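You operate a simulated robot arm through the tools that you are given. There is no shell and no other tool.

You run a simulated robot arm. Do the job below in one go: nothing can be reset, and whatever is moved stays where it is left.

TASK
Lift the cone off the flow table and crank 3 drops.
Fine: free the table and press reset once first; cone on the rubber mat.

It is judged by the outcome, as a careful person would: the job done as asked, and still so three seconds after it is handed in. It fails if anything else is knocked over, pushed out of place, dropped, spilled or broken.

THE ROBOT
A 7-joint arm with a two-finger parallel gripper, fixed in place. Base frame: the origin is at the foot of the arm, x ahead of it, y to its left, z up. Readings come in mm, rad, newtons and seconds.
With the tool pointing down near the work surface it reaches from about 240 to 600 mm from the base axis. Its first joint turns from -1.152 to 1.152 rad. Payload 2.5 kg.
Tool frame: the origin (TCP) lies between the finger pads and is the grasp point; the fingertips stand 23 mm ahead of it; z points along the fingers, y is the line along which they close. The gripper opens to 94 mm. The fingers are 38 mm wide and 10 mm thick; the gripper's body (54 by 96 mm) begins 39 mm behind the TCP.
Orientation is that of the tool frame in the base frame, as a unit quaternion [x, y, z, w]. With the fingers straight down and closing along the base's y, the tool's x points along the base's -x, its y along +y and its z along -z.

THE INTERFACE
- The arm moves only by the tool move_arm. Its argument "targets" is a list of rows, each a list of 3 entries, a list of its own where there are three numbers: the turn, a rotation vector about the tool's x, y, z in rad, then the shift along the tool's x, y, z in mm, then the finger opening in mm, from 0 to 94. In form: [[[rx, ry, rz], [tx, ty, tz], grip], ...]. A call has 1 to 20 rows; each row shifts and turns the commanded pose from where the row before left it, along the tool's axes as they then stand. Each row takes 0.2 s and may step no farther than 50 mm and 0.15 rad from the row before; otherwise, or with a gripper value out of range, the whole call is refused. Where a pose cannot be reached the arm comes as near as it can. A force on the tool above 40 N (or 10 N above the force at the start of the call, whichever is more), or a blocked arm, ends the call early, and 0.2 s more pass. The fingers move at their own pace (about 108 mm/s each) and stop on an object; they squeeze with about 21 N. The grip force told is the motor's: it shows also when the fingers shut on nothing. Time passes only in rows, and 0.2 s behind the last, so rows that do not move let the fingers close. The reply holds the time, the measured pose of the TCP, the force on the tool along the base axes, the opening and the grip force, in the units named above and with some noise, with the torque about the TCP (base axes, N m) and any sound that the robot's microphone picked up, and new pictures: "pictures" is both (left out), scene, wrist or none.
- Cameras (640 x 400 px; columns grow to the right, rows downward): "scene" is fixed at [106.9, -399.9, 543.9]; the picture's right is [0.90, -0.43, 0.00], its down [-0.24, -0.52, -0.82] and it looks along [0.35, 0.74, -0.57] (base axes); focal length 254 px, centre (320, 200). "wrist" rides on the gripper at [86, 16, -74] in the tool frame; the picture's right is [-0.18, 0.98, 0.00], its down [-0.58, -0.11, -0.81] and it looks along [-0.79, -0.15, 0.59] (tool axes); focal length 243 px, centre (320, 200). There is no depth. A picture from a camera that has moved, and an enlarged one, comes with that camera's place and axes in the base frame and with its lens.
- inspect(camera, box): a new picture of the part [left, top, right, bottom] of that camera's present view, enlarged. No time passes.
- job_done(): hands the job in; it is judged then, once.

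Nothing tells you positions but the pictures and the camera data. Unless the task says otherwise, let go and move clear before handing in.

The tools are called after "Emit:" as a command line: name --argument value ..., lists and objects as JSON in quotes. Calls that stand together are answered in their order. move_arm: Moves the arm, as the interface text tells. Its arguments: {"type":"object","properties":{"targets":{"type":"array","items":{"type":"array"}},"pictures":{"type":"string","enum":["both","scene","wrist","none"]}},"required":["targets"]} The other tools are called the same way: inspect (camera, box) takes an enlarged picture of a part of a camera's view; job_done () hands the job in.

At the start:

```text
time_s: 0.0
eef_pos: [375.6, 242.7, 401.2]
tcp_rot: [0.0, 1.0, 0.0, 0.0]
force: [0.9, 0.6, -0.3]
ft_torque: [0.01, -0.01, -0.01]
finger_gap: 94.0
gripper_force: 0.0
```

scene: 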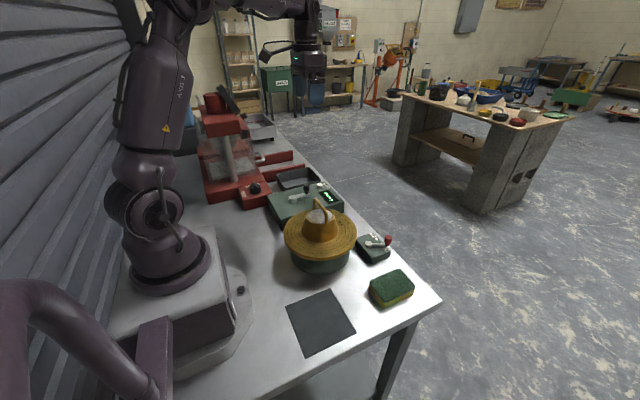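
wrist: 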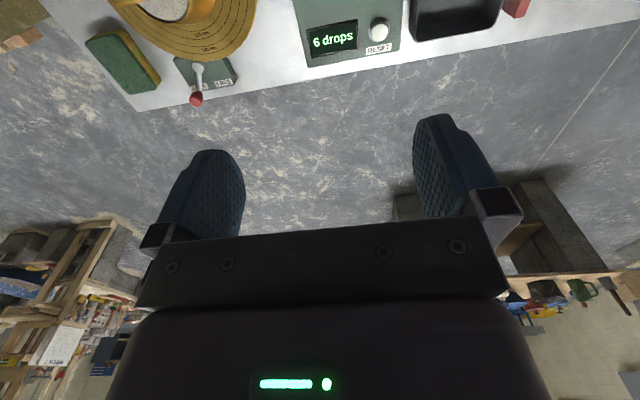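

I see the yellow cone/ring on a green base (flow table), a drop-counter box showing "6 drops" with a reset button, a small lever box, a sponge, a black mat, and a red machine behind. I'll look closer before I move anything.

Emit:
inspect --camera "scene" --box '[260, 180, 440, 310]'

Emit:
inspect --camera "scene" --box '[180, 80, 360, 220]'

Emit:
inspect --camera "wrist" --box '[60, 0, 300, 130]'

Emit:
inspect --camera "wrist" --box '[280, 0, 540, 100]'

```text
3.08 times, centred on (350, 245) of scene
camera zoom: at [106.9, -399.9, 543.9], right [0.9, -0.43, 0.0], down [-0.24, -0.52, -0.82], along [0.35, 0.74, -0.57], focal length 781 px, centre (228, 62)
```

zoom: 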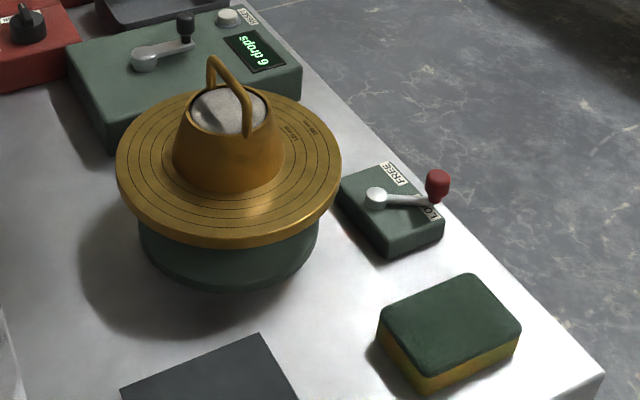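

```text
2.86 times, centred on (270, 150) of scene
camera zoom: at [106.9, -399.9, 543.9], right [0.9, -0.43, 0.0], down [-0.24, -0.52, -0.82], along [0.35, 0.74, -0.57], focal length 725 px, centre (463, 343)
```

zoom: 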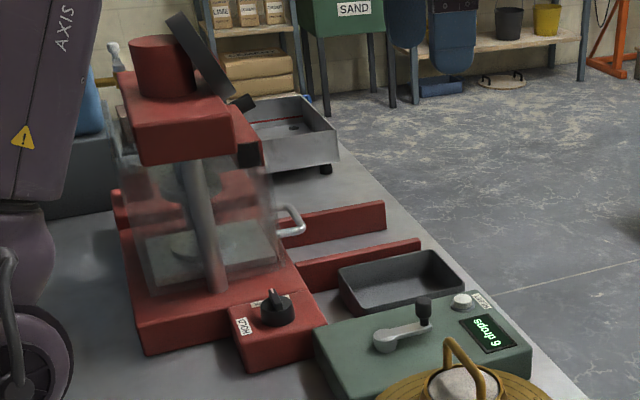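

```text
2.67 times, centred on (180, 65) of wrist
camera zoom: at [287.8, 258.9, 476.4], right [0.18, 0.98, 0.0], down [0.58, -0.11, 0.81], along [0.79, -0.15, -0.59], focal length 647 px, centre (693, 560)
```

zoom: 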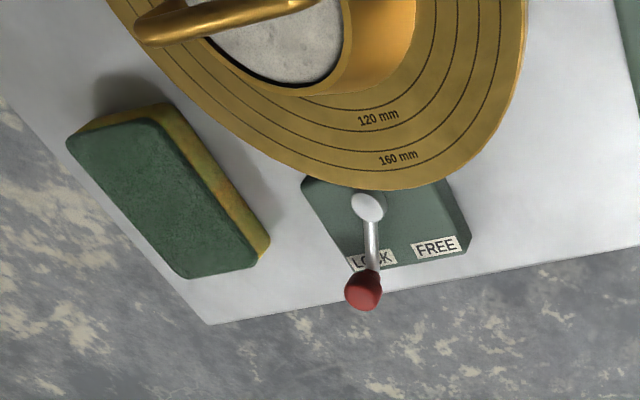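

```text
2.46 times, centred on (410, 50) of wrist
camera zoom: at [287.8, 258.9, 476.4], right [0.18, 0.98, 0.0], down [0.58, -0.11, 0.81], along [0.79, -0.15, -0.59], focal length 597 px, centre (98, 569)
```

zoom: 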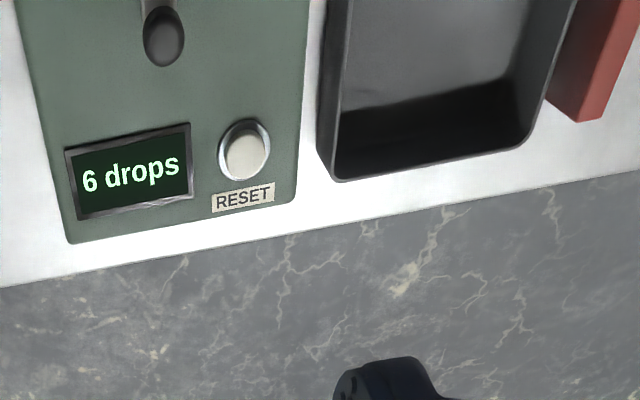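

Most positions are now triangulated:

| Object | Position (x, y, z in mm) |
|---|---|
| Lever hub | (450, 11, 36) |
| Red lever knob, on LOCK | (497, -15, 55) |
| Reset button | (446, 320, 59) |
| Crank knob | (373, 275, 100) |
| Mat centre | (241, -111) |
| Flow table disc | near (330, 70, 78) |

Next I'll move the wrist camera back, staying high, for a better view of the cone and lever.

Emit:
move_arm --targets '[[[0, 0, 0], [25, -37, 0], 94], [[0, 0, 0], [25, -37, 0], 94], [[0, 0, 0], [25, -37, 0], 94], [[0, 0, 0], [25, -37, 0], 94], [[0, 0, 0], [0, 0, 0], 94]]' --pictures "both"

```text
time_s: 1.2
eef_pos: [274.0, 92.9, 401.8]
tcp_rot: [-0.001, 1.0, -0.001, 0.0]
force: [-0.1, -0.3, -0.4]
ft_torque: [-0.01, 0.0, -0.01]
finger_gap: 94.3
gripper_force: 0.0
camera wrist: at [186.8, 109.7, 476.8], right [0.18, 0.98, 0.0], down [0.58, -0.11, 0.81], along [0.79, -0.15, -0.59], focal length 243 px, centre (320, 200)
```

scene: 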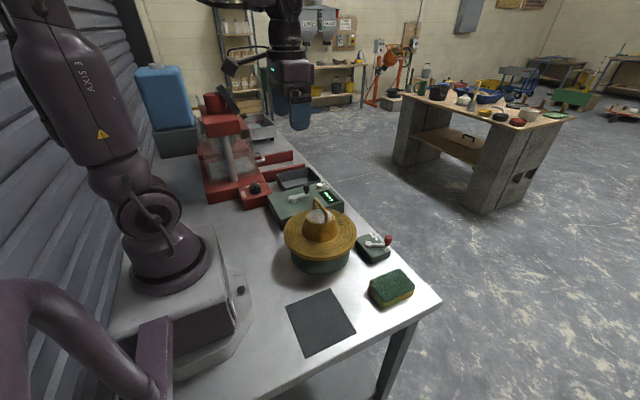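
wrist: 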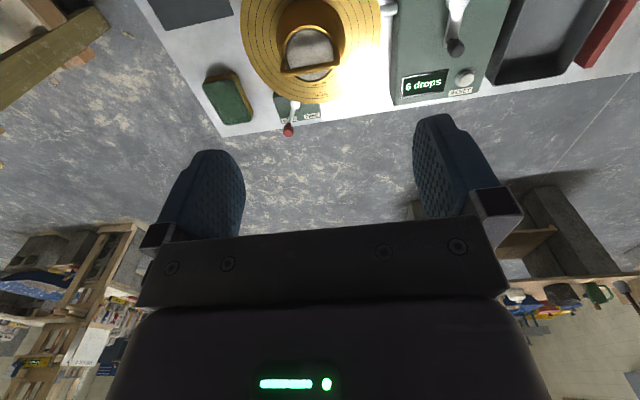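

Emit:
inspect --camera "wrist" --box '[190, 0, 400, 140]'

Emit:
inspect --camera "wrist" --box '[370, 0, 520, 110]'

Emit:
inspect --camera "scene" --box '[275, 190, 365, 280]'

```text
2.86 times, centred on (295, 70) of wrist
camera zoom: at [186.8, 109.7, 476.8], right [0.18, 0.98, 0.0], down [0.58, -0.11, 0.81], along [0.79, -0.15, -0.59], focal length 693 px, centre (391, 571)
```

zoom: 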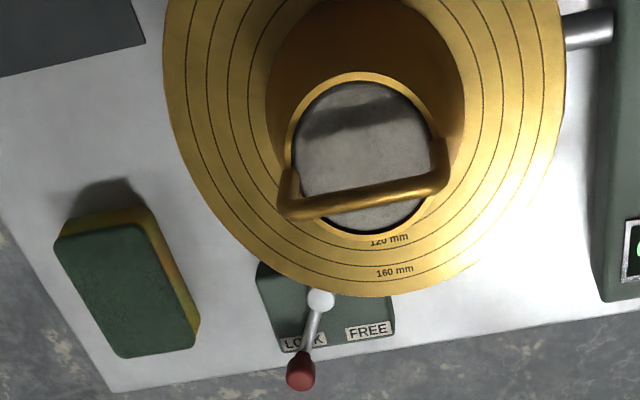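

```text
3.64 times, centred on (445, 55) of wrist
camera zoom: at [186.8, 109.7, 476.8], right [0.18, 0.98, 0.0], down [0.58, -0.11, 0.81], along [0.79, -0.15, -0.59], focal length 882 px, centre (-134, 727)
```

zoom: 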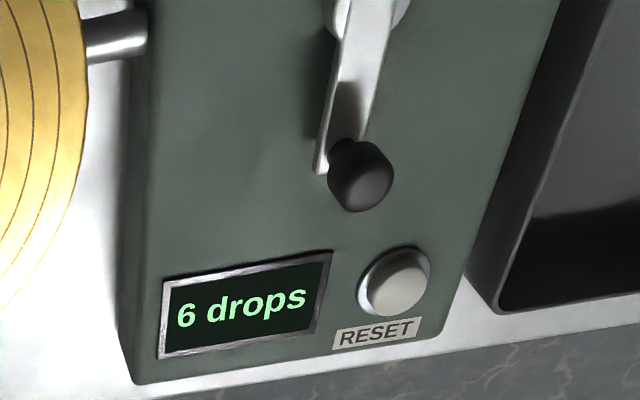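

```text
4.44 times, centred on (320, 235) of scene
camera zoom: at [106.8, -399.9, 543.9], right [0.9, -0.43, 0.0], down [-0.24, -0.52, -0.82], along [0.35, 0.74, -0.57], focal length 1128 px, centre (320, 44)
```

zoom: 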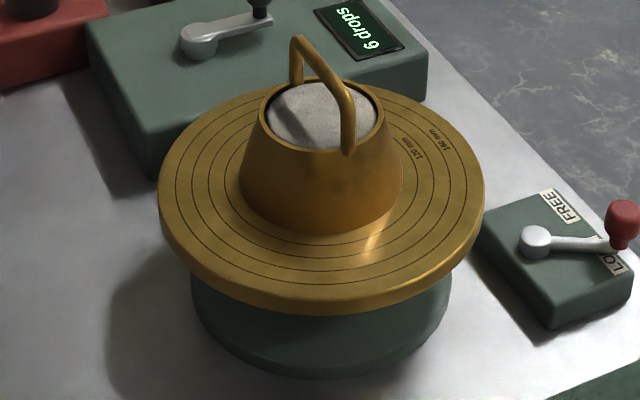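

The cone's handle bar runs along y from about (332, 38) to (332, 105) at z≈165. The disc top is at z≈84 and the lever is still on LOCK. I'll move in for a closer look at the lever, keeping well above everything.

Emit:
move_arm --targets '[[[0, 0, 0], [-30, -25, 10], 60], [[0, 0, 0], [-30, -25, 20], 40], [[0, 0, 0], [-30, -25, 25], 36], [[0, 0, 0], [-30, -25, 25], 36], [[0, 0, 0], [-5, -8, 20], 36], [[0, 0, 0], [0, 0, 0], 36]]' --pictures "both"

```text
time_s: 2.6
eef_pos: [401.2, -13.2, 300.7]
tcp_rot: [0.0, 1.0, 0.0, 0.0]
force: [-0.2, 0.3, -0.7]
ft_torque: [0.04, -0.02, 0.01]
finger_gap: 36.1
gripper_force: 0.0
camera wrist: at [314.1, 2.7, 374.8], right [0.18, 0.98, 0.0], down [0.58, -0.11, 0.81], along [0.79, -0.15, -0.59], focal length 243 px, centre (320, 200)
```

scene: 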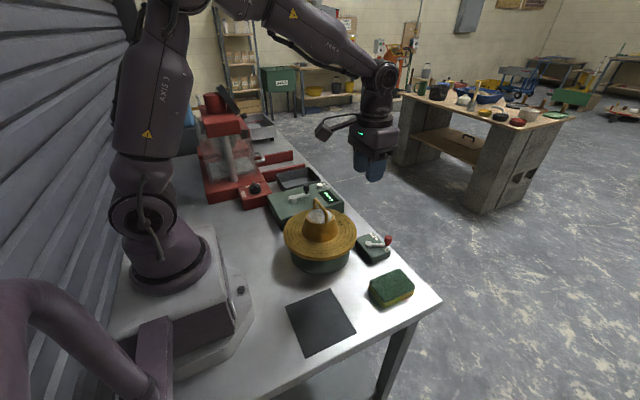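
wrist: 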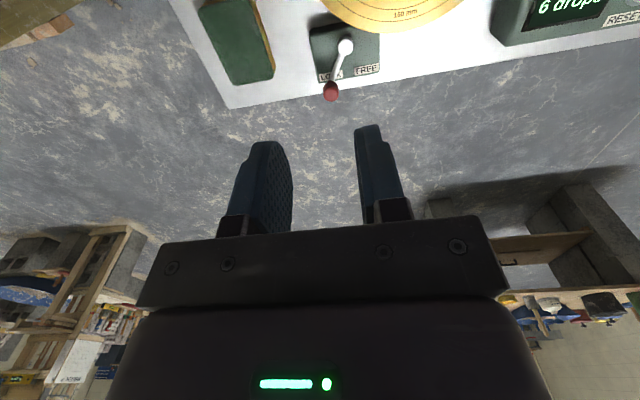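

Emit:
inspect --camera "wrist" --box '[280, 0, 410, 115]'

Emit:
inspect --camera "scene" --box '[345, 220, 405, 270]'

```text
3.48 times, centred on (345, 58) of wrist
camera zoom: at [314.1, 2.7, 374.8], right [0.18, 0.98, 0.0], down [0.58, -0.11, 0.81], along [0.79, -0.15, -0.59], focal length 844 px, centre (233, 696)
```

zoom: 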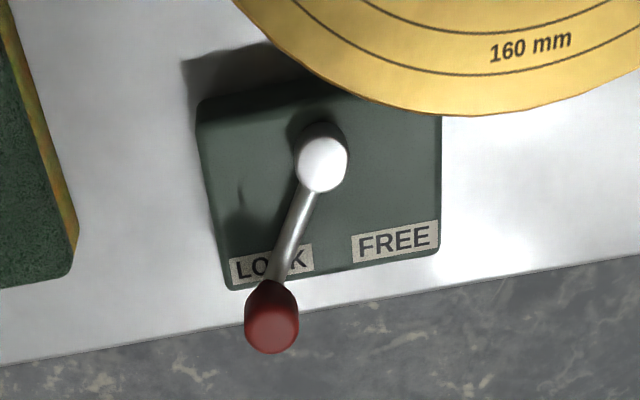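

```text
8.00 times, centred on (375, 245) of scene
camera zoom: at [106.9, -399.9, 543.9], right [0.9, -0.43, 0.0], down [-0.24, -0.52, -0.82], along [0.35, 0.74, -0.57], focal length 2030 px, centre (-120, -160)
```

zoom: 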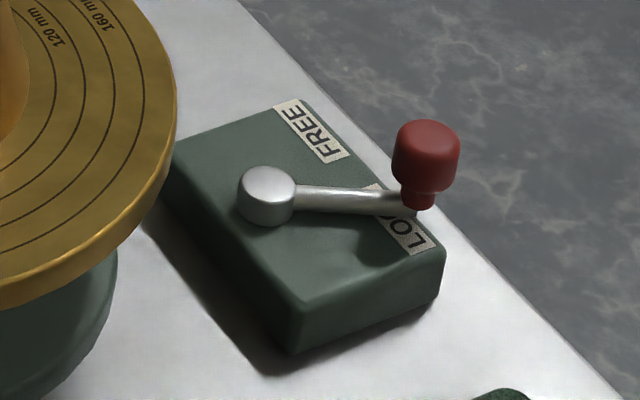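

The red knob is about 23 mm across, top at (497, -15.5, 65). Its pivot is near (449, 10), so FREE should put the knob near (497, 37). I'll straddle the knob from above with the fingers open, stopping just above it to check alignment.

Emit:
move_arm --targets '[[[0, 0, 0], [-48, -1, 0], 46], [[0, 0, 0], [-48, -1, 0], 46], [[0, 0, 0], [0, 0, 45], 46], [[0, 0, 0], [0, 0, 45], 46], [[0, 0, 0], [0, 0, 45], 46], [[0, 0, 0], [0, 0, 45], 46], [[0, 0, 0], [0, 0, 0], 46]]' --pictures "both"

```text
time_s: 4.2
eef_pos: [494.5, -14.5, 120.6]
tcp_rot: [0.0, 1.0, 0.0, 0.0]
force: [-0.2, -0.4, -0.1]
ft_torque: [0.03, -0.03, 0.02]
finger_gap: 45.9
gripper_force: 0.0
camera wrist: at [406.8, 1.5, 195.3], right [0.18, 0.98, 0.0], down [0.58, -0.11, 0.81], along [0.79, -0.15, -0.59], focal length 243 px, centre (320, 200)
```

scene: 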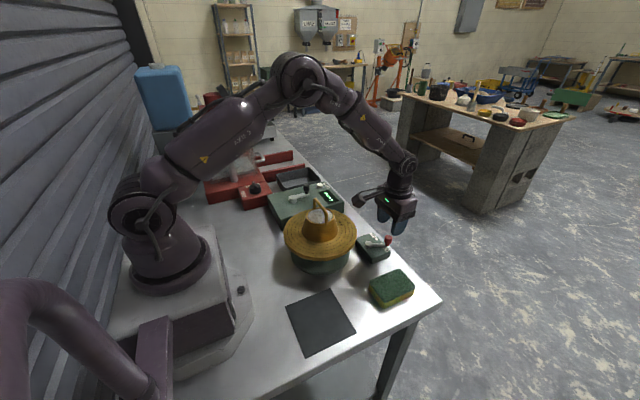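
wrist: 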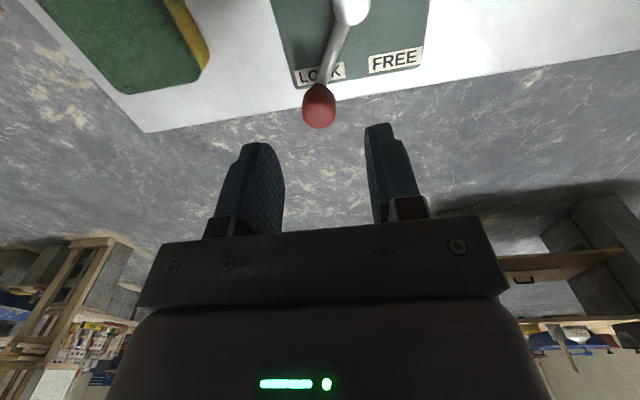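

The knob sits centred between the fingers at about (495, -14.6). I'll lower around it now and check for contact.

Emit:
move_arm --targets '[[[0, 0, 0], [-2, 0, 25], 46], [[0, 0, 0], [0, 0, 25], 46], [[0, 0, 0], [0, 0, 0], 34], [[0, 0, 0], [0, 0, 0], 34]]' --pictures "both"

```text
time_s: 5.2
eef_pos: [498.1, -14.9, 71.5]
tcp_rot: [0.0, 1.0, 0.0, 0.0]
force: [-0.3, 0.2, 0.2]
ft_torque: [0.0, -0.03, 0.0]
finger_gap: 34.3
gripper_force: 0.1
camera wrist: at [409.8, 1.5, 145.7], right [0.18, 0.98, 0.0], down [0.58, -0.11, 0.81], along [0.79, -0.15, -0.59], focal length 243 px, centre (320, 200)
```

scene: 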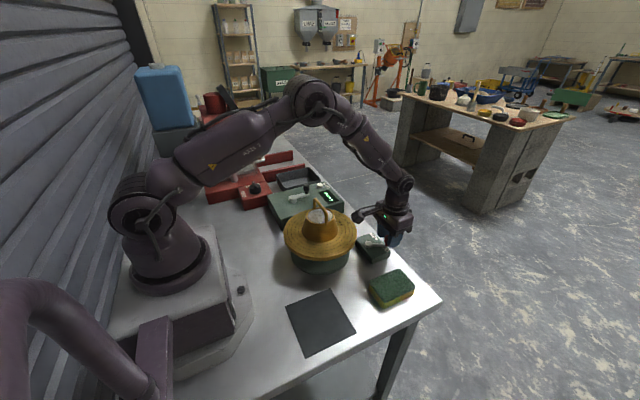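
wrist: 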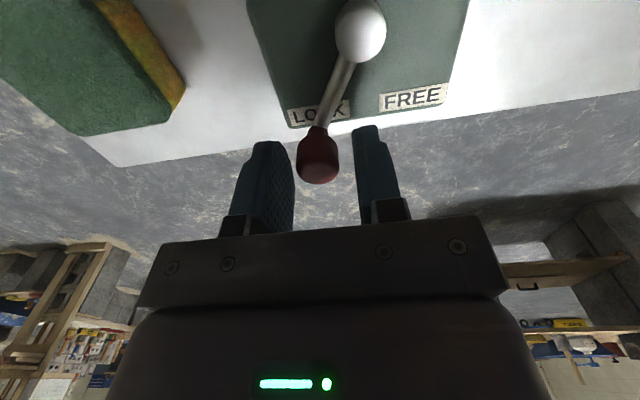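

The knob is between the fingers with no contact force. I'll push it gradually toward FREE (+y).

Emit:
move_arm --targets '[[[0, 0, 0], [-1, 8, 0], 34], [[0, 0, 0], [-2, 8, 0], 34], [[0, 0, 0], [0, 8, 0], 34], [[0, 0, 0], [0, 8, 0], 34]]' --pictures "wrist"

```text
time_s: 6.2
eef_pos: [500.6, 16.8, 72.0]
tcp_rot: [-0.001, 1.0, 0.0, 0.0]
force: [0.3, 0.3, 0.1]
ft_torque: [0.01, 0.01, -0.01]
finger_gap: 34.2
gripper_force: 0.4
camera wrist: at [414.1, 32.9, 147.1], right [0.18, 0.98, 0.0], down [0.58, -0.11, 0.81], along [0.79, -0.15, -0.59], focal length 243 px, centre (320, 200)
```

wrist: 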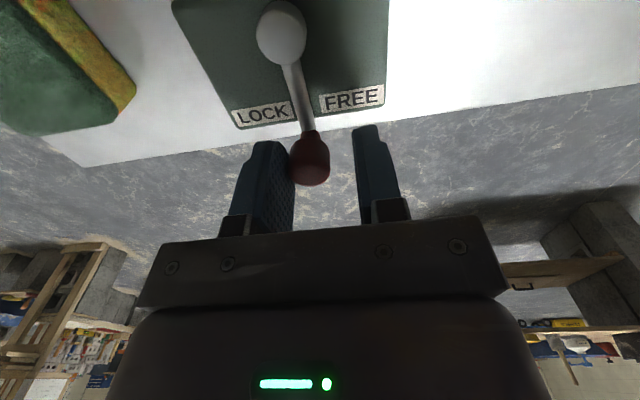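

The lever is following freely and is about halfway across. I'll keep pushing toward FREE.

Emit:
move_arm --targets '[[[0, 0, 0], [0, 7, 0], 34], [[0, 0, 0], [1, 7, 0], 34], [[0, 0, 0], [1, 7, 0], 34]]' --pictures "both"

```text
time_s: 7.0
eef_pos: [499.7, 36.5, 71.2]
tcp_rot: [0.0, 1.0, 0.0, 0.001]
force: [0.1, -0.3, 0.2]
ft_torque: [-0.01, 0.04, -0.04]
finger_gap: 34.3
gripper_force: 0.0
camera wrist: at [412.0, 53.0, 146.0], right [0.18, 0.98, 0.0], down [0.58, -0.11, 0.81], along [0.79, -0.15, -0.59], focal length 243 px, centre (320, 200)
```

scene: 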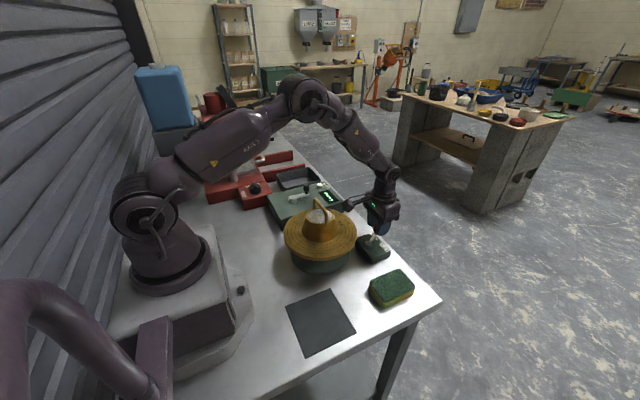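
wrist: 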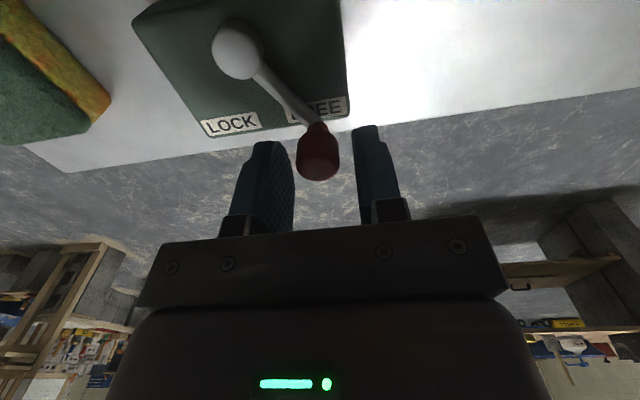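

The lever seems to have snapped toward FREE and sits clear of the pushing finger. I'll push a little further to confirm it's fully against its stop.

Emit:
move_arm --targets '[[[0, 0, 0], [1, 4, 0], 34], [[0, 0, 0], [0, 3, 0], 34]]' --pictures "wrist"

Emit:
inspect --camera "wrist" --box '[160, 0, 420, 200]'

```text
time_s: 7.6
eef_pos: [497.1, 43.1, 71.1]
tcp_rot: [0.0, 1.0, -0.001, -0.001]
force: [-1.7, -4.8, -0.5]
ft_torque: [-0.09, -0.03, -0.02]
finger_gap: 36.0
gripper_force: 2.4
camera wrist: at [410.5, 59.8, 146.2], right [0.18, 0.98, 0.0], down [0.58, -0.11, 0.81], along [0.79, -0.15, -0.59], focal length 243 px, centre (320, 200)
```

wrist: 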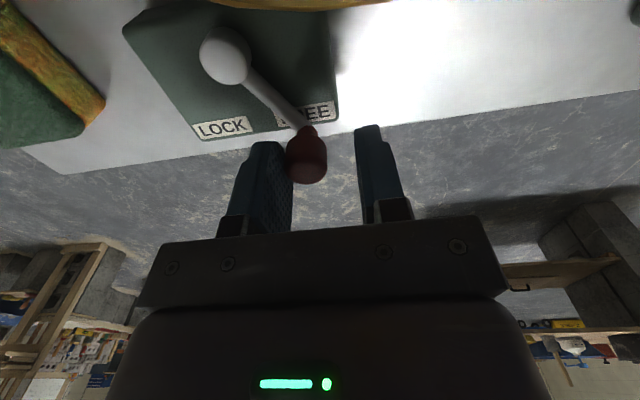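

```text
2.00 times, centred on (290, 100) of wrist
camera zoom: at [410.5, 59.8, 146.2], right [0.18, 0.98, 0.0], down [0.58, -0.11, 0.81], along [0.79, -0.15, -0.59], focal length 485 px, centre (380, 400)
```

zoom: 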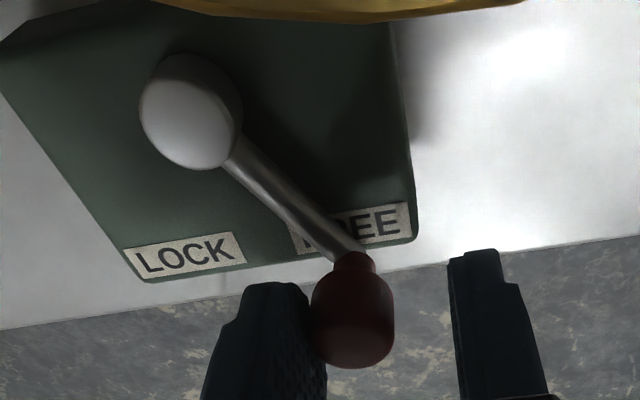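

The stop gave 4.8 N of resistance, so the lever is fully on FREE. I'll back off a little, rise clear and check it stays there.

Emit:
move_arm --targets '[[[0, 0, 0], [0, -5, 0], 46], [[0, 0, 0], [0, -1, -20], 46], [[0, 0, 0], [0, 0, -45], 46], [[0, 0, 0], [0, 0, -45], 46], [[0, 0, 0], [0, 0, -45], 46], [[0, 0, 0], [10, 0, -45], 46]]' --pictures "both"

Emit:
inspect --camera "scene" --box '[345, 220, 405, 270]'

```text
time_s: 9.0
eef_pos: [487.1, 40.6, 271.7]
tcp_rot: [-0.001, 1.0, 0.0, 0.001]
force: [-0.6, -0.3, -0.2]
ft_torque: [0.0, 0.0, 0.0]
finger_gap: 45.7
gripper_force: 0.0
camera wrist: at [399.9, 56.3, 347.7], right [0.18, 0.98, 0.0], down [0.58, -0.11, 0.81], along [0.79, -0.15, -0.59], focal length 243 px, centre (320, 200)
```

scene: 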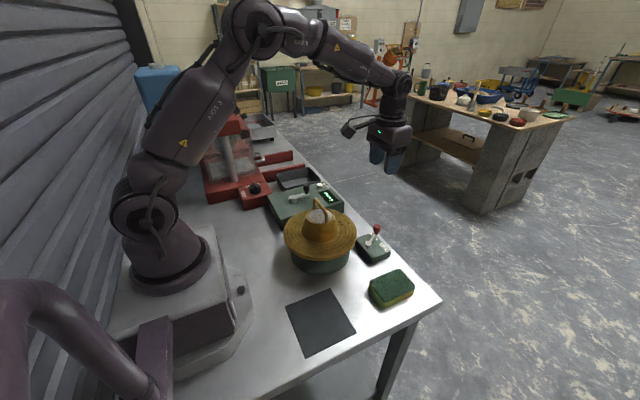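
wrist: 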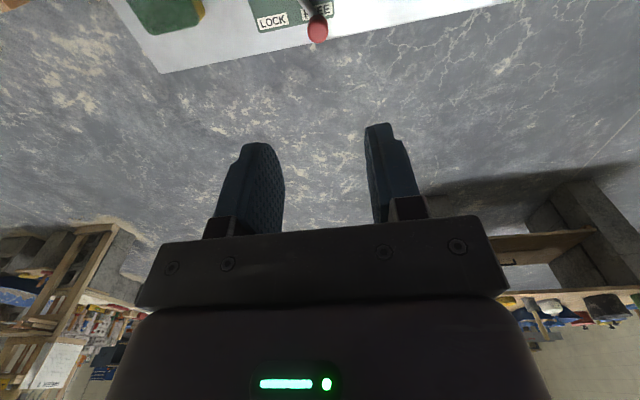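

```text
8.00 times, centred on (375, 245) of scene
camera zoom: at [106.9, -399.9, 543.9], right [0.9, -0.43, 0.0], down [-0.24, -0.52, -0.82], along [0.35, 0.74, -0.57], focal length 2030 px, centre (-120, -160)
```

zoom: 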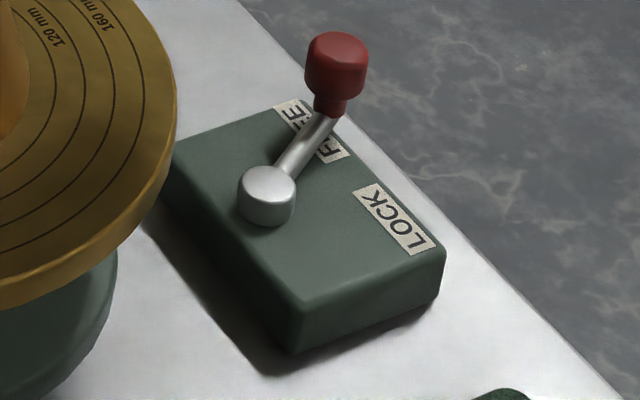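

The lever rests firmly on FREE. Next I'll move over toward the counter box for a closer look at the reset button.

Emit:
move_arm --targets '[[[0, 0, 0], [14, 44, -8], 46], [[0, 0, 0], [14, 44, -8], 30], [[0, 0, 0], [14, 44, -8], 10], [[0, 0, 0], [14, 44, -4], 0], [[0, 0, 0], [14, 44, 0], 0], [[0, 0, 0], [14, 44, 0], 0], [[0, 0, 0], [0, 0, 0], 0]]' --pictures "both"

Emit:
inspect --camera "wrist" --box '[200, 0, 440, 130]'

Emit:
inspect --camera "scene" --box '[255, 160, 355, 240]'

```text
time_s: 10.6
eef_pos: [402.0, 303.3, 295.8]
tcp_rot: [0.0, 1.0, 0.0, 0.0]
force: [0.1, 0.1, 0.1]
ft_torque: [-0.04, 0.02, 0.01]
finger_gap: 0.0
gripper_force: 20.7
camera wrist: at [314.5, 318.7, 371.2], right [0.18, 0.98, 0.0], down [0.58, -0.11, 0.81], along [0.79, -0.15, -0.59], focal length 243 px, centre (320, 200)
```

scene: 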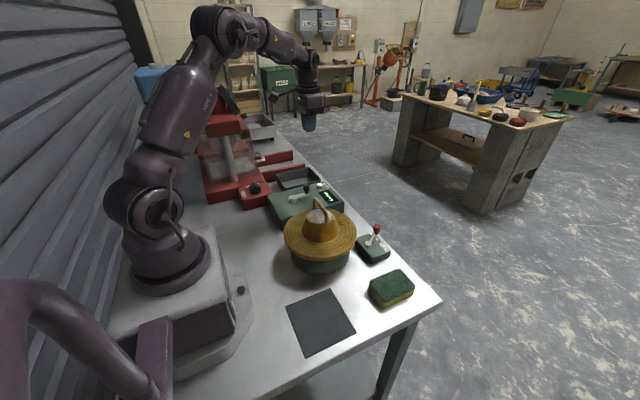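
wrist: 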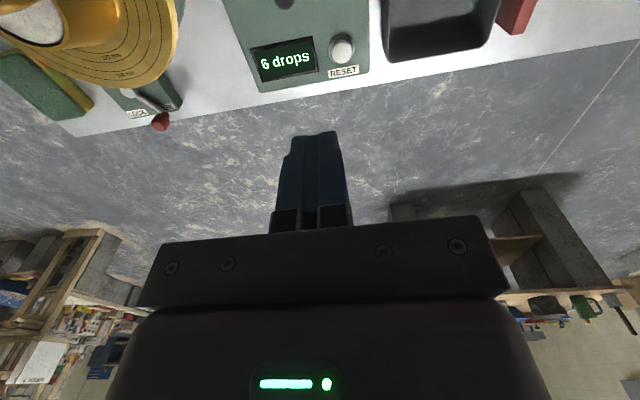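

```text
2.67 times, centred on (320, 65) of wrist
camera zoom: at [314.5, 318.7, 371.2], right [0.18, 0.98, 0.0], down [0.58, -0.11, 0.81], along [0.79, -0.15, -0.59], focal length 647 px, centre (320, 560)
```

zoom: 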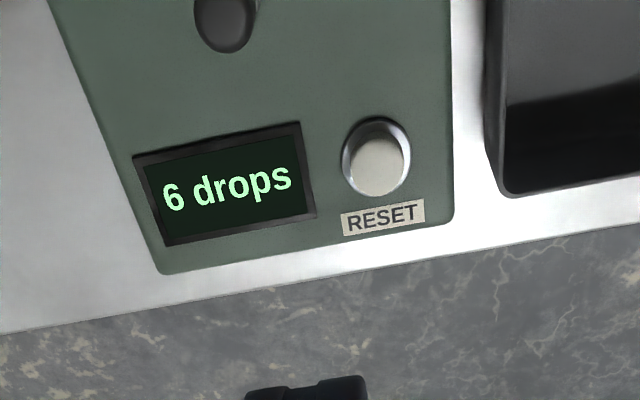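

```text
5.00 times, centred on (305, 200) of scene
camera zoom: at [106.9, -399.9, 543.9], right [0.9, -0.43, 0.0], down [-0.24, -0.52, -0.82], along [0.35, 0.74, -0.57], focal length 1269 px, centre (395, 200)
```

zoom: 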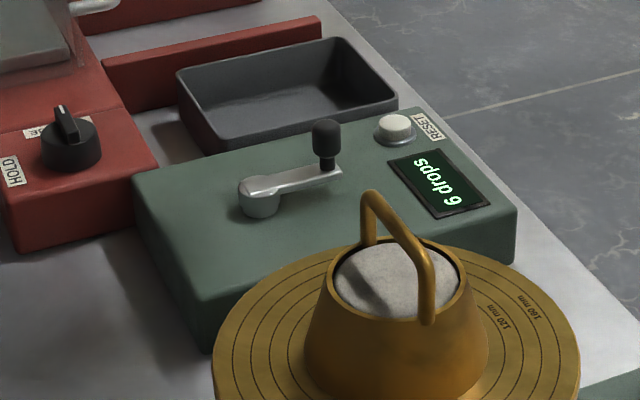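

The button cap's top is at about (446, 321, 61). I'll move the closed fingers over it and stop about 25 mm above to verify.

Emit:
move_arm --targets '[[[0, 0, 0], [-44, 17.7, 0], 0], [[0, 0, 0], [0, 0, 46], 0], [[0, 0, 0], [0, 0, 46], 0], [[0, 0, 0], [0, 0, 46], 0], [[0, 0, 0], [0, 0, 40], 0], [[0, 0, 0], [0, 0, 0], 0]]' --pictures "both"

Emit:
inspect --camera "wrist" --box '[200, 0, 440, 200]'

Emit:
inspect --camera "scene" --box '[265, 130, 365, 220]'

```text
time_s: 12.0
eef_pos: [448.2, 321.3, 121.9]
tcp_rot: [-0.001, 1.0, 0.0, 0.0]
force: [0.4, 0.6, -0.2]
ft_torque: [-0.04, 0.0, 0.01]
finger_gap: 0.1
gripper_force: 20.7
camera wrist: at [360.3, 337.2, 196.1], right [0.18, 0.98, 0.0], down [0.58, -0.11, 0.81], along [0.79, -0.15, -0.59], focal length 243 px, centre (320, 200)
```

scene: 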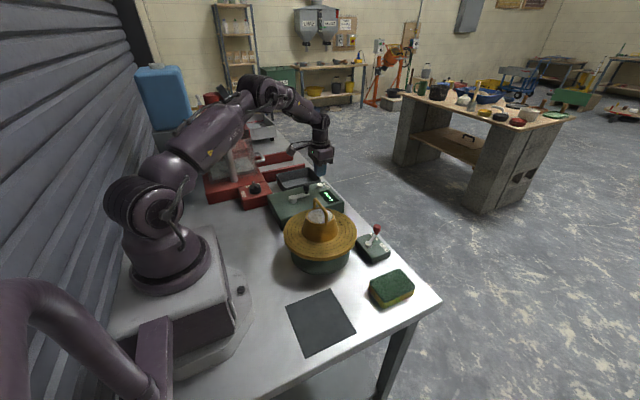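
wrist: 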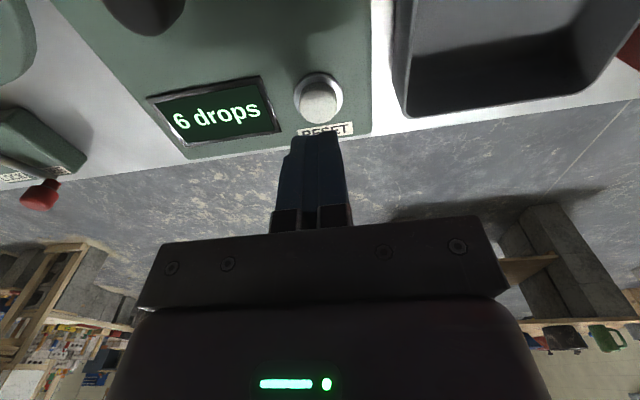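

```text
2.00 times, centred on (320, 100) of wrist
camera zoom: at [360.3, 337.2, 196.1], right [0.18, 0.98, 0.0], down [0.58, -0.11, 0.81], along [0.79, -0.15, -0.59], focal length 485 px, centre (320, 400)
```

zoom: 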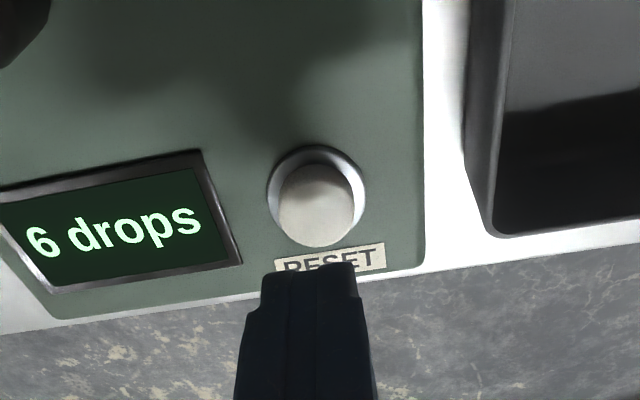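

```text
4.44 times, centred on (315, 175) of scene
camera zoom: at [106.9, -399.9, 543.9], right [0.9, -0.43, 0.0], down [-0.24, -0.52, -0.82], along [0.35, 0.74, -0.57], focal length 1128 px, centre (342, 311)
```

zoom: 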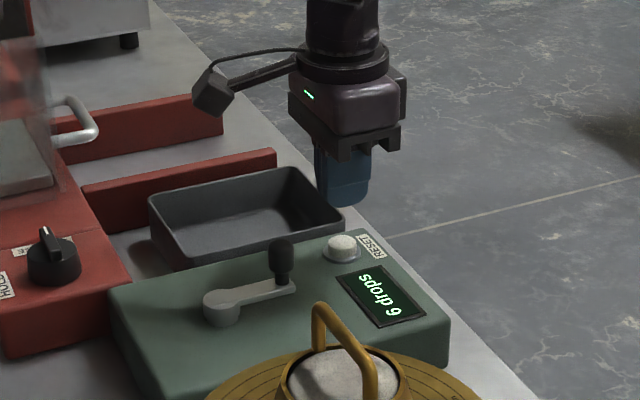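

The fingertips line up with the button. I'll lower to just above it, then press in small steps.

Emit:
move_arm --targets '[[[0, 0, 0], [3, 0, 16], 0], [[0, 0, 0], [0, 0, 14], 0], [[0, 0, 0], [0, 0, 0], 0]]' --pictures "both"

Emit:
inspect --camera "wrist" --box '[160, 40, 440, 220]'

Emit:
inspect --camera "scene" --box '[295, 155, 355, 205]'

```text
time_s: 12.8
eef_pos: [444.6, 320.5, 90.8]
tcp_rot: [0.0, 1.0, 0.0, 0.0]
force: [0.0, 0.0, 0.8]
ft_torque: [0.0, -0.01, 0.01]
finger_gap: 0.0
gripper_force: 21.3
camera wrist: at [356.6, 337.8, 165.9], right [0.18, 0.98, 0.0], down [0.58, -0.11, 0.81], along [0.79, -0.15, -0.59], focal length 243 px, centre (320, 200)
```

scene: 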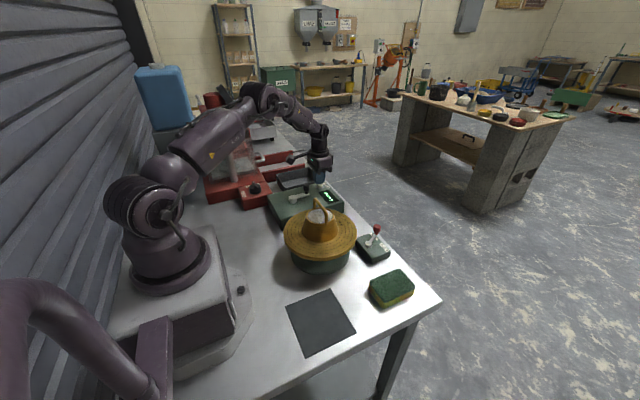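
wrist: 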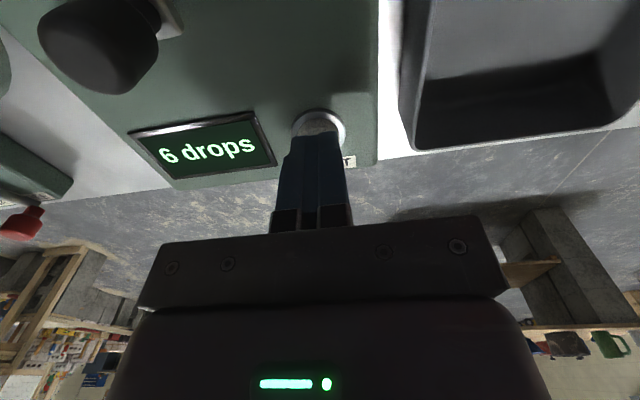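

```text
2.22 times, centred on (300, 130) of wrist
camera zoom: at [356.6, 337.8, 165.9], right [0.18, 0.98, 0.0], down [0.58, -0.11, 0.81], along [0.79, -0.15, -0.59], focal length 539 px, centre (364, 356)
```

zoom: 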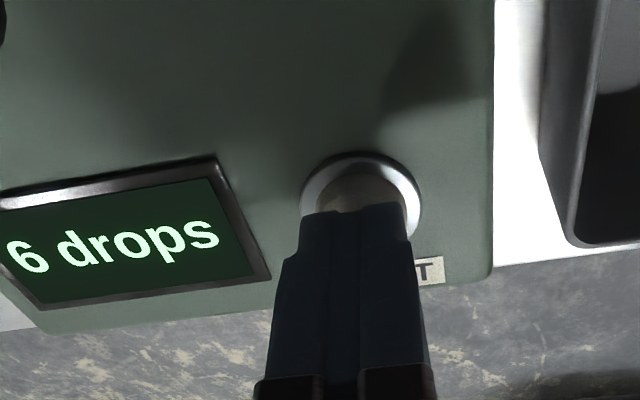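

```text
8.00 times, centred on (325, 180) of scene
camera zoom: at [106.9, -399.9, 543.9], right [0.9, -0.43, 0.0], down [-0.24, -0.52, -0.82], along [0.35, 0.74, -0.57], focal length 2030 px, centre (280, 360)
```

zoom: 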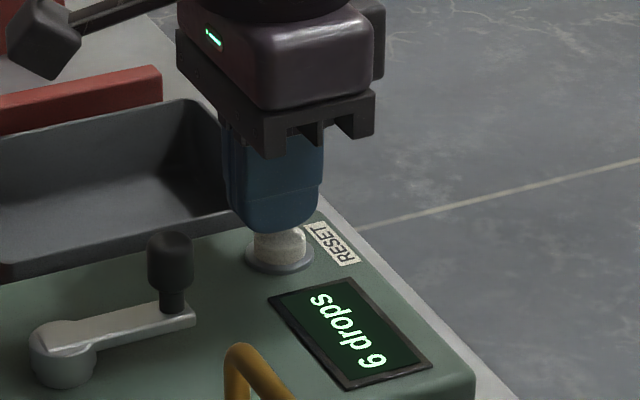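

The fingertip is directly over the button with a small gap. I'll press down in 2 mm steps and watch the force and display.

Emit:
move_arm --targets '[[[0, 0, 0], [0, 0, 2], 0], [[0, 0, 0], [0, 0, 2], 0], [[0, 0, 0], [0, 0, 2], 0]]' --pictures "wrist"

```text
time_s: 13.6
eef_pos: [445.2, 322.1, 84.9]
tcp_rot: [0.0, 1.0, 0.0, 0.0]
force: [0.8, -0.3, 1.5]
ft_torque: [0.0, 0.01, -0.02]
finger_gap: 0.0
gripper_force: 20.7
camera wrist: at [357.7, 337.5, 160.3], right [0.18, 0.98, 0.0], down [0.58, -0.11, 0.81], along [0.79, -0.15, -0.59], focal length 243 px, centre (320, 200)
```

wrist: 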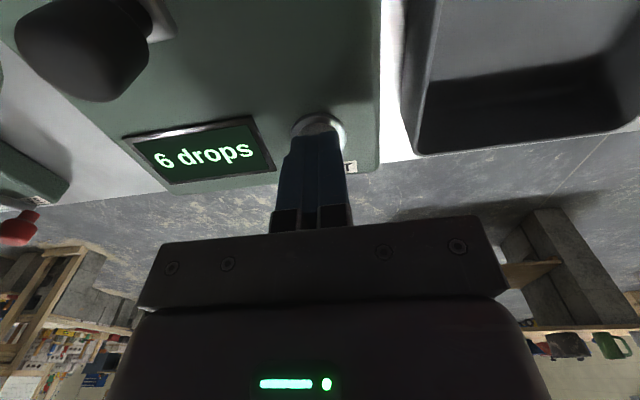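

The fingertip is starting to touch, at 1.5 N. I'll keep pressing.

Emit:
move_arm --targets '[[[0, 0, 0], [0, 0, 1.5], 0], [[0, 0, 0], [0, 0, 1.5], 0]]' --pictures "wrist"

```text
time_s: 14.2
eef_pos: [444.2, 320.2, 82.1]
tcp_rot: [0.0, 1.0, 0.0, 0.0]
force: [-0.5, 0.3, 0.4]
ft_torque: [0.04, 0.0, 0.04]
finger_gap: 0.1
gripper_force: 20.9
camera wrist: at [357.7, 337.4, 157.5], right [0.18, 0.98, 0.0], down [0.58, -0.11, 0.81], along [0.79, -0.15, -0.59], focal length 243 px, centre (320, 200)
```

wrist: 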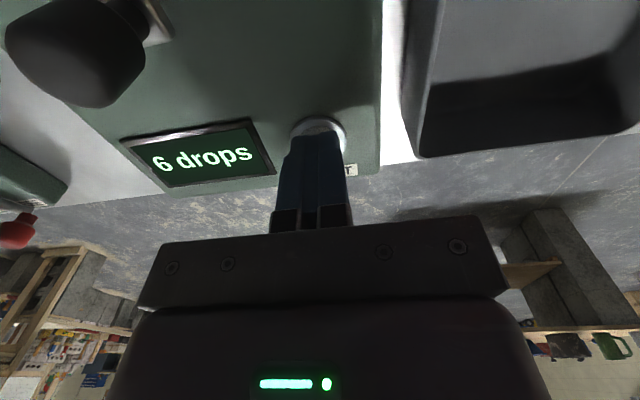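

Emit:
inspect --camera "scene" --box '[295, 155, 355, 205]'

Emit:
move_arm --targets '[[[0, 0, 0], [0, 0, 1.5], 0], [[0, 0, 0], [0, 0, 1], 0]]' --pictures "wrist"

```text
8.00 times, centred on (325, 180) of scene
camera zoom: at [106.9, -399.9, 543.9], right [0.9, -0.43, 0.0], down [-0.24, -0.52, -0.82], along [0.35, 0.74, -0.57], focal length 2030 px, centre (280, 360)
```

zoom: 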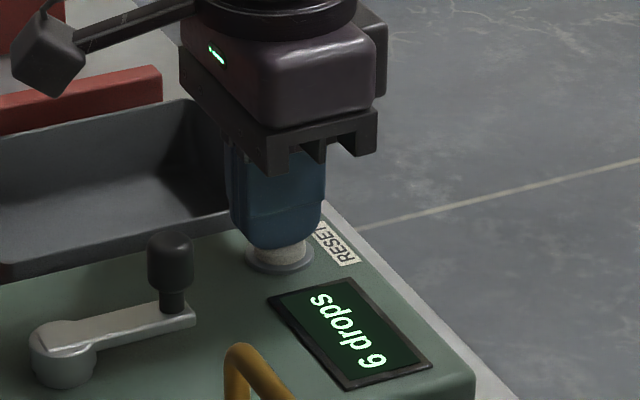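

```text
time_s: 14.8
eef_pos: [444.5, 320.8, 80.1]
tcp_rot: [-0.001, 1.0, 0.0, 0.0]
force: [-1.7, 0.8, 3.6]
ft_torque: [-0.01, -0.01, -0.05]
finger_gap: 0.0
gripper_force: 20.5
heard: click
camera wrist: at [357.7, 337.4, 155.0], right [0.18, 0.98, 0.0], down [0.58, -0.11, 0.81], along [0.79, -0.15, -0.59], focal length 243 px, centre (320, 200)
```

wrist: 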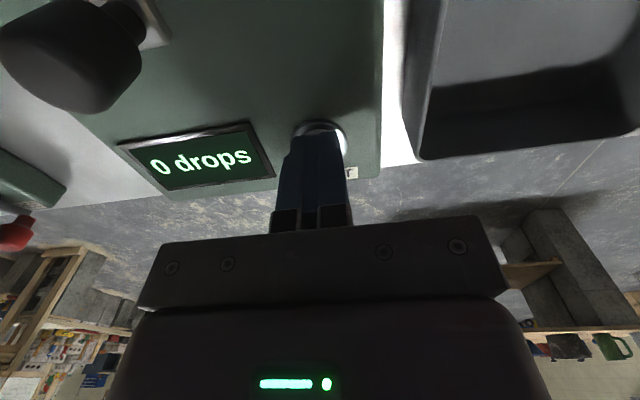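

There was one click and the display now reads "0 drops". I'll rise straight up, confirm, and head for a point above the cone.

Emit:
move_arm --targets '[[[0, 0, 0], [0, 0, -20], 0], [[0, 0, 0], [0, 0, -46], 0], [[0, 0, 0], [0, 0, -46], 0], [[0, 0, 0], [0, 0, -46], 0], [[0, 0, 0], [0, 0, -46], 0], [[0, 0, 0], [0, 0, -30], 0], [[0, 0, 0], [0, 0, 0], 0]]' --pictures "both"

Emit:
inspect --camera "scene" --box '[255, 160, 355, 240]'

```text
time_s: 16.4
eef_pos: [445.7, 321.0, 313.0]
tcp_rot: [0.0, 1.0, 0.0, 0.0]
force: [-0.2, -0.5, -0.2]
ft_torque: [-0.01, 0.04, 0.0]
finger_gap: 0.0
gripper_force: 21.3
camera wrist: at [358.1, 337.2, 388.5], right [0.18, 0.98, 0.0], down [0.58, -0.11, 0.81], along [0.79, -0.15, -0.59], focal length 243 px, centre (320, 200)
```

scene: 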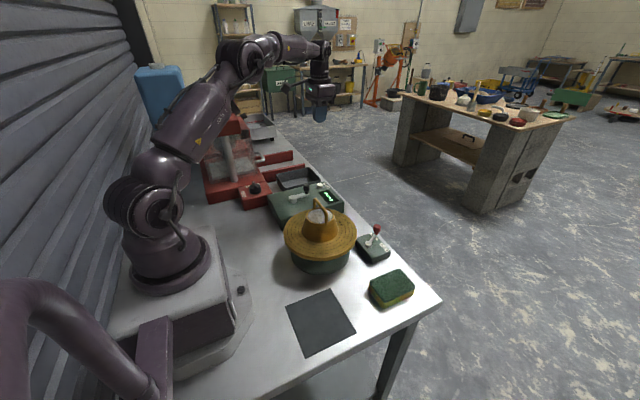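
wrist: 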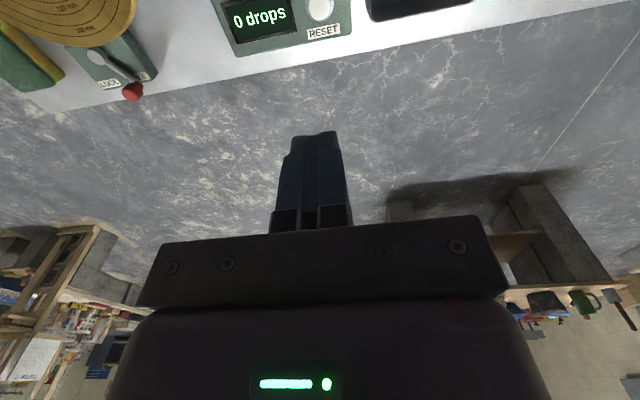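

```text
5.00 times, centred on (305, 200) of scene
camera zoom: at [106.9, -399.9, 543.9], right [0.9, -0.43, 0.0], down [-0.24, -0.52, -0.82], along [0.35, 0.74, -0.57], focal length 1269 px, centre (395, 200)
```

zoom: 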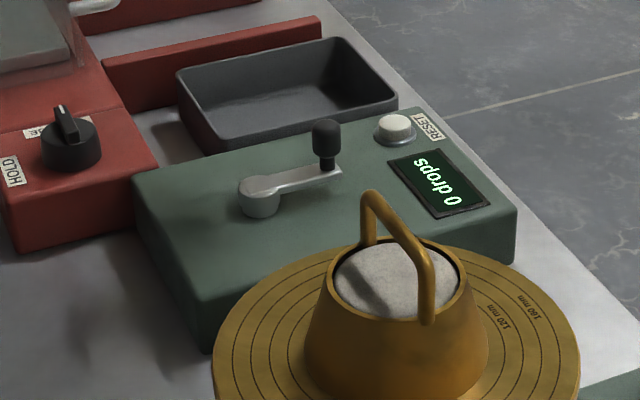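

The counter is at 0 after a single press. Next I'll move above the cone and turn the gripper 90° so the fingers close across the handle bar.

Emit:
move_arm --targets '[[[0, 0, 0], [19, -41.6, 0], 0], [[0, 0, 0], [19, -41.6, 0], 20], [[0, 0, 0], [19, -41.6, 0], 50], [[0, 0, 0], [19, -41.6, 0], 50], [[0, 0, 0], [19, -41.6, 0], 50], [[0, 0, 0], [18.7, -41.6, 0], 50], [[0, 0, 0.14], [0, 0, 0], 50], [[0, 0, 0.14], [0, 0, 0], 50], [[0, 0, 0.14], [0, 0, 0], 50], [[0, 0, 0.14], [0, 0, 0], 50], [[0, 0, 0.14], [0, 0, 0], 50], [[0, 0, 0.14], [0, 0, 0], 50], [[0, 0, 0.14], [0, 0, 0], 50], [[0, 0, 0.14], [0, 0, 0], 50], [[0, 0, 0.14], [0, 0, 0], 50], [[0, 0, 0.14], [0, 0, 0], 50], [[0, 0, 0.14], [0, 0, 0], 50], [[0, 0, 0.0308], [0, 0, 0], 50], [[0, 0, 0], [0, 0, 0], 50]]' --pictures "both"

```text
time_s: 20.4
eef_pos: [331.2, 71.0, 315.4]
tcp_rot: [0.708, 0.706, 0.0, 0.001]
force: [0.0, 0.0, 0.2]
ft_torque: [-0.04, 0.04, -0.01]
finger_gap: 50.0
gripper_force: 0.1
camera wrist: at [346.4, 157.3, 389.1], right [0.98, -0.18, 0.0], down [-0.11, -0.58, 0.81], along [-0.15, -0.79, -0.59], focal length 243 px, centre (320, 200)
```

scene: 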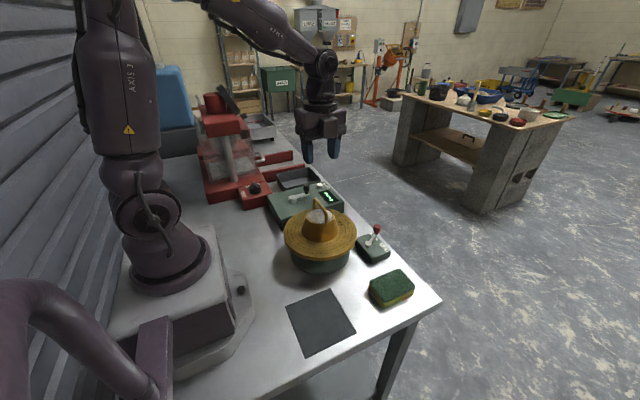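
wrist: 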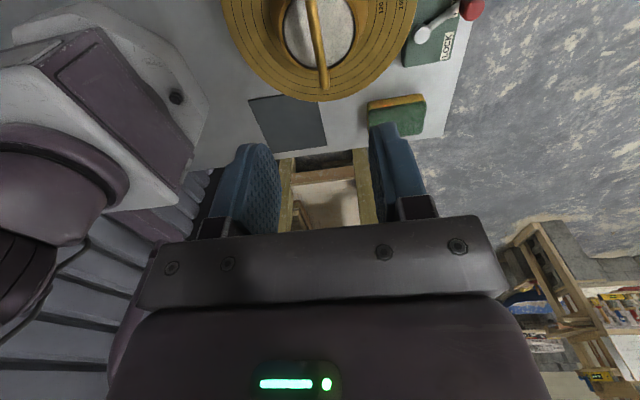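

Emit:
inspect --camera "wrist" --box '[210, 0, 430, 150]'

```text
2.67 times, centred on (320, 75) of wrist
camera zoom: at [346.4, 157.3, 389.1], right [0.98, -0.18, 0.0], down [-0.11, -0.58, 0.81], along [-0.15, -0.79, -0.59], focal length 647 px, centre (320, 533)
```

zoom: 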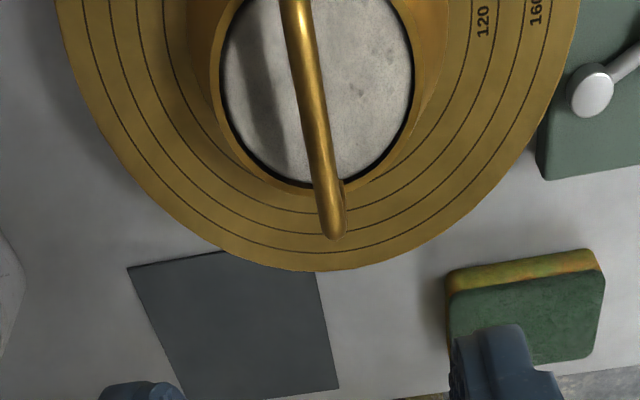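

The handle bar lies along y at x≈330, with its top at z≈168. The cone rim is at about z≈134. I'll descend with the fingers open on both sides of the bar, pausing above it to check.

Emit:
move_arm --targets '[[[0, 0, 0], [0, -1, 40], 44], [[0, 0, 0], [0, 0, 40], 44], [[0, 0, 0], [0, 0, 30], 44], [[0, 0, 0], [0, 0, 0], 44]]' --pictures "both"

Emit:
inspect --camera "wrist" --box '[220, 0, 420, 160]'

Emit:
inspect --camera "scene" --box '[275, 150, 375, 250]'

```text
time_s: 21.4
eef_pos: [328.8, 70.6, 203.2]
tcp_rot: [0.706, 0.708, 0.0, 0.0]
force: [-0.8, 0.4, -0.5]
ft_torque: [0.02, -0.02, 0.01]
finger_gap: 44.1
gripper_force: 0.0
camera wrist: at [343.7, 156.7, 277.8], right [0.98, -0.18, 0.0], down [-0.11, -0.58, 0.81], along [-0.15, -0.79, -0.59], focal length 243 px, centre (320, 200)
```

scene: 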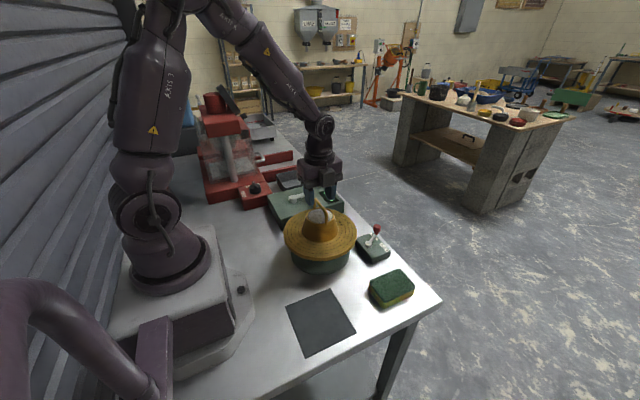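
wrist: 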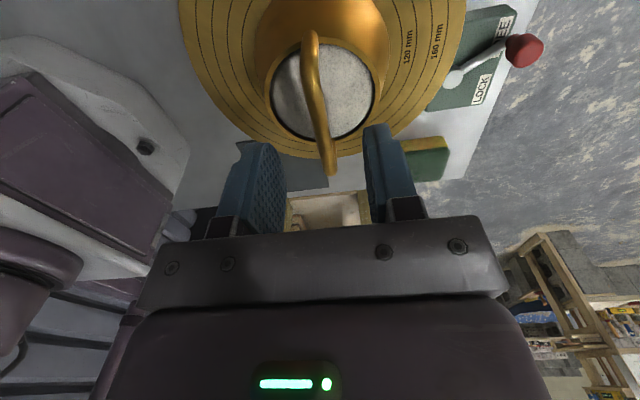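

```text
2.50 times, centred on (320, 80) of wrist
camera zoom: at [343.7, 156.7, 277.8], right [0.98, -0.18, 0.0], down [-0.11, -0.58, 0.81], along [-0.15, -0.79, -0.59], focal length 606 px, centre (320, 500)
```

zoom: 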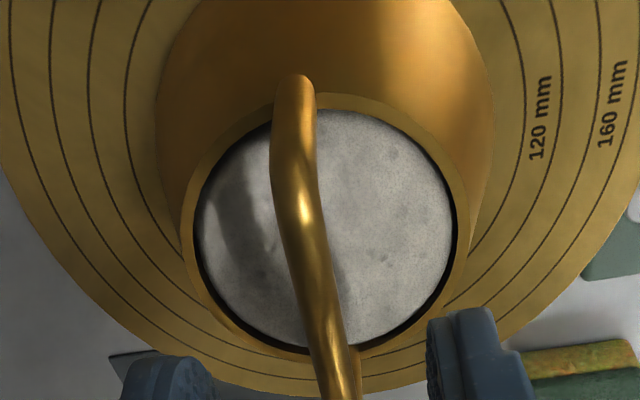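

```text
4.00 times, centred on (325, 200) of scene
camera zoom: at [106.9, -399.9, 543.9], right [0.9, -0.43, 0.0], down [-0.24, -0.52, -0.82], along [0.35, 0.74, -0.57], focal length 1015 px, centre (300, 200)
```

zoom: 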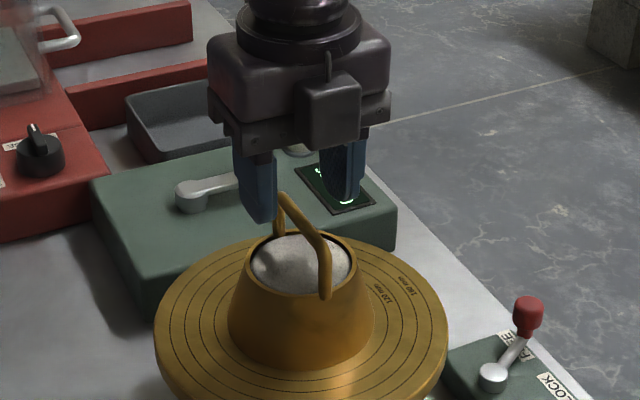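

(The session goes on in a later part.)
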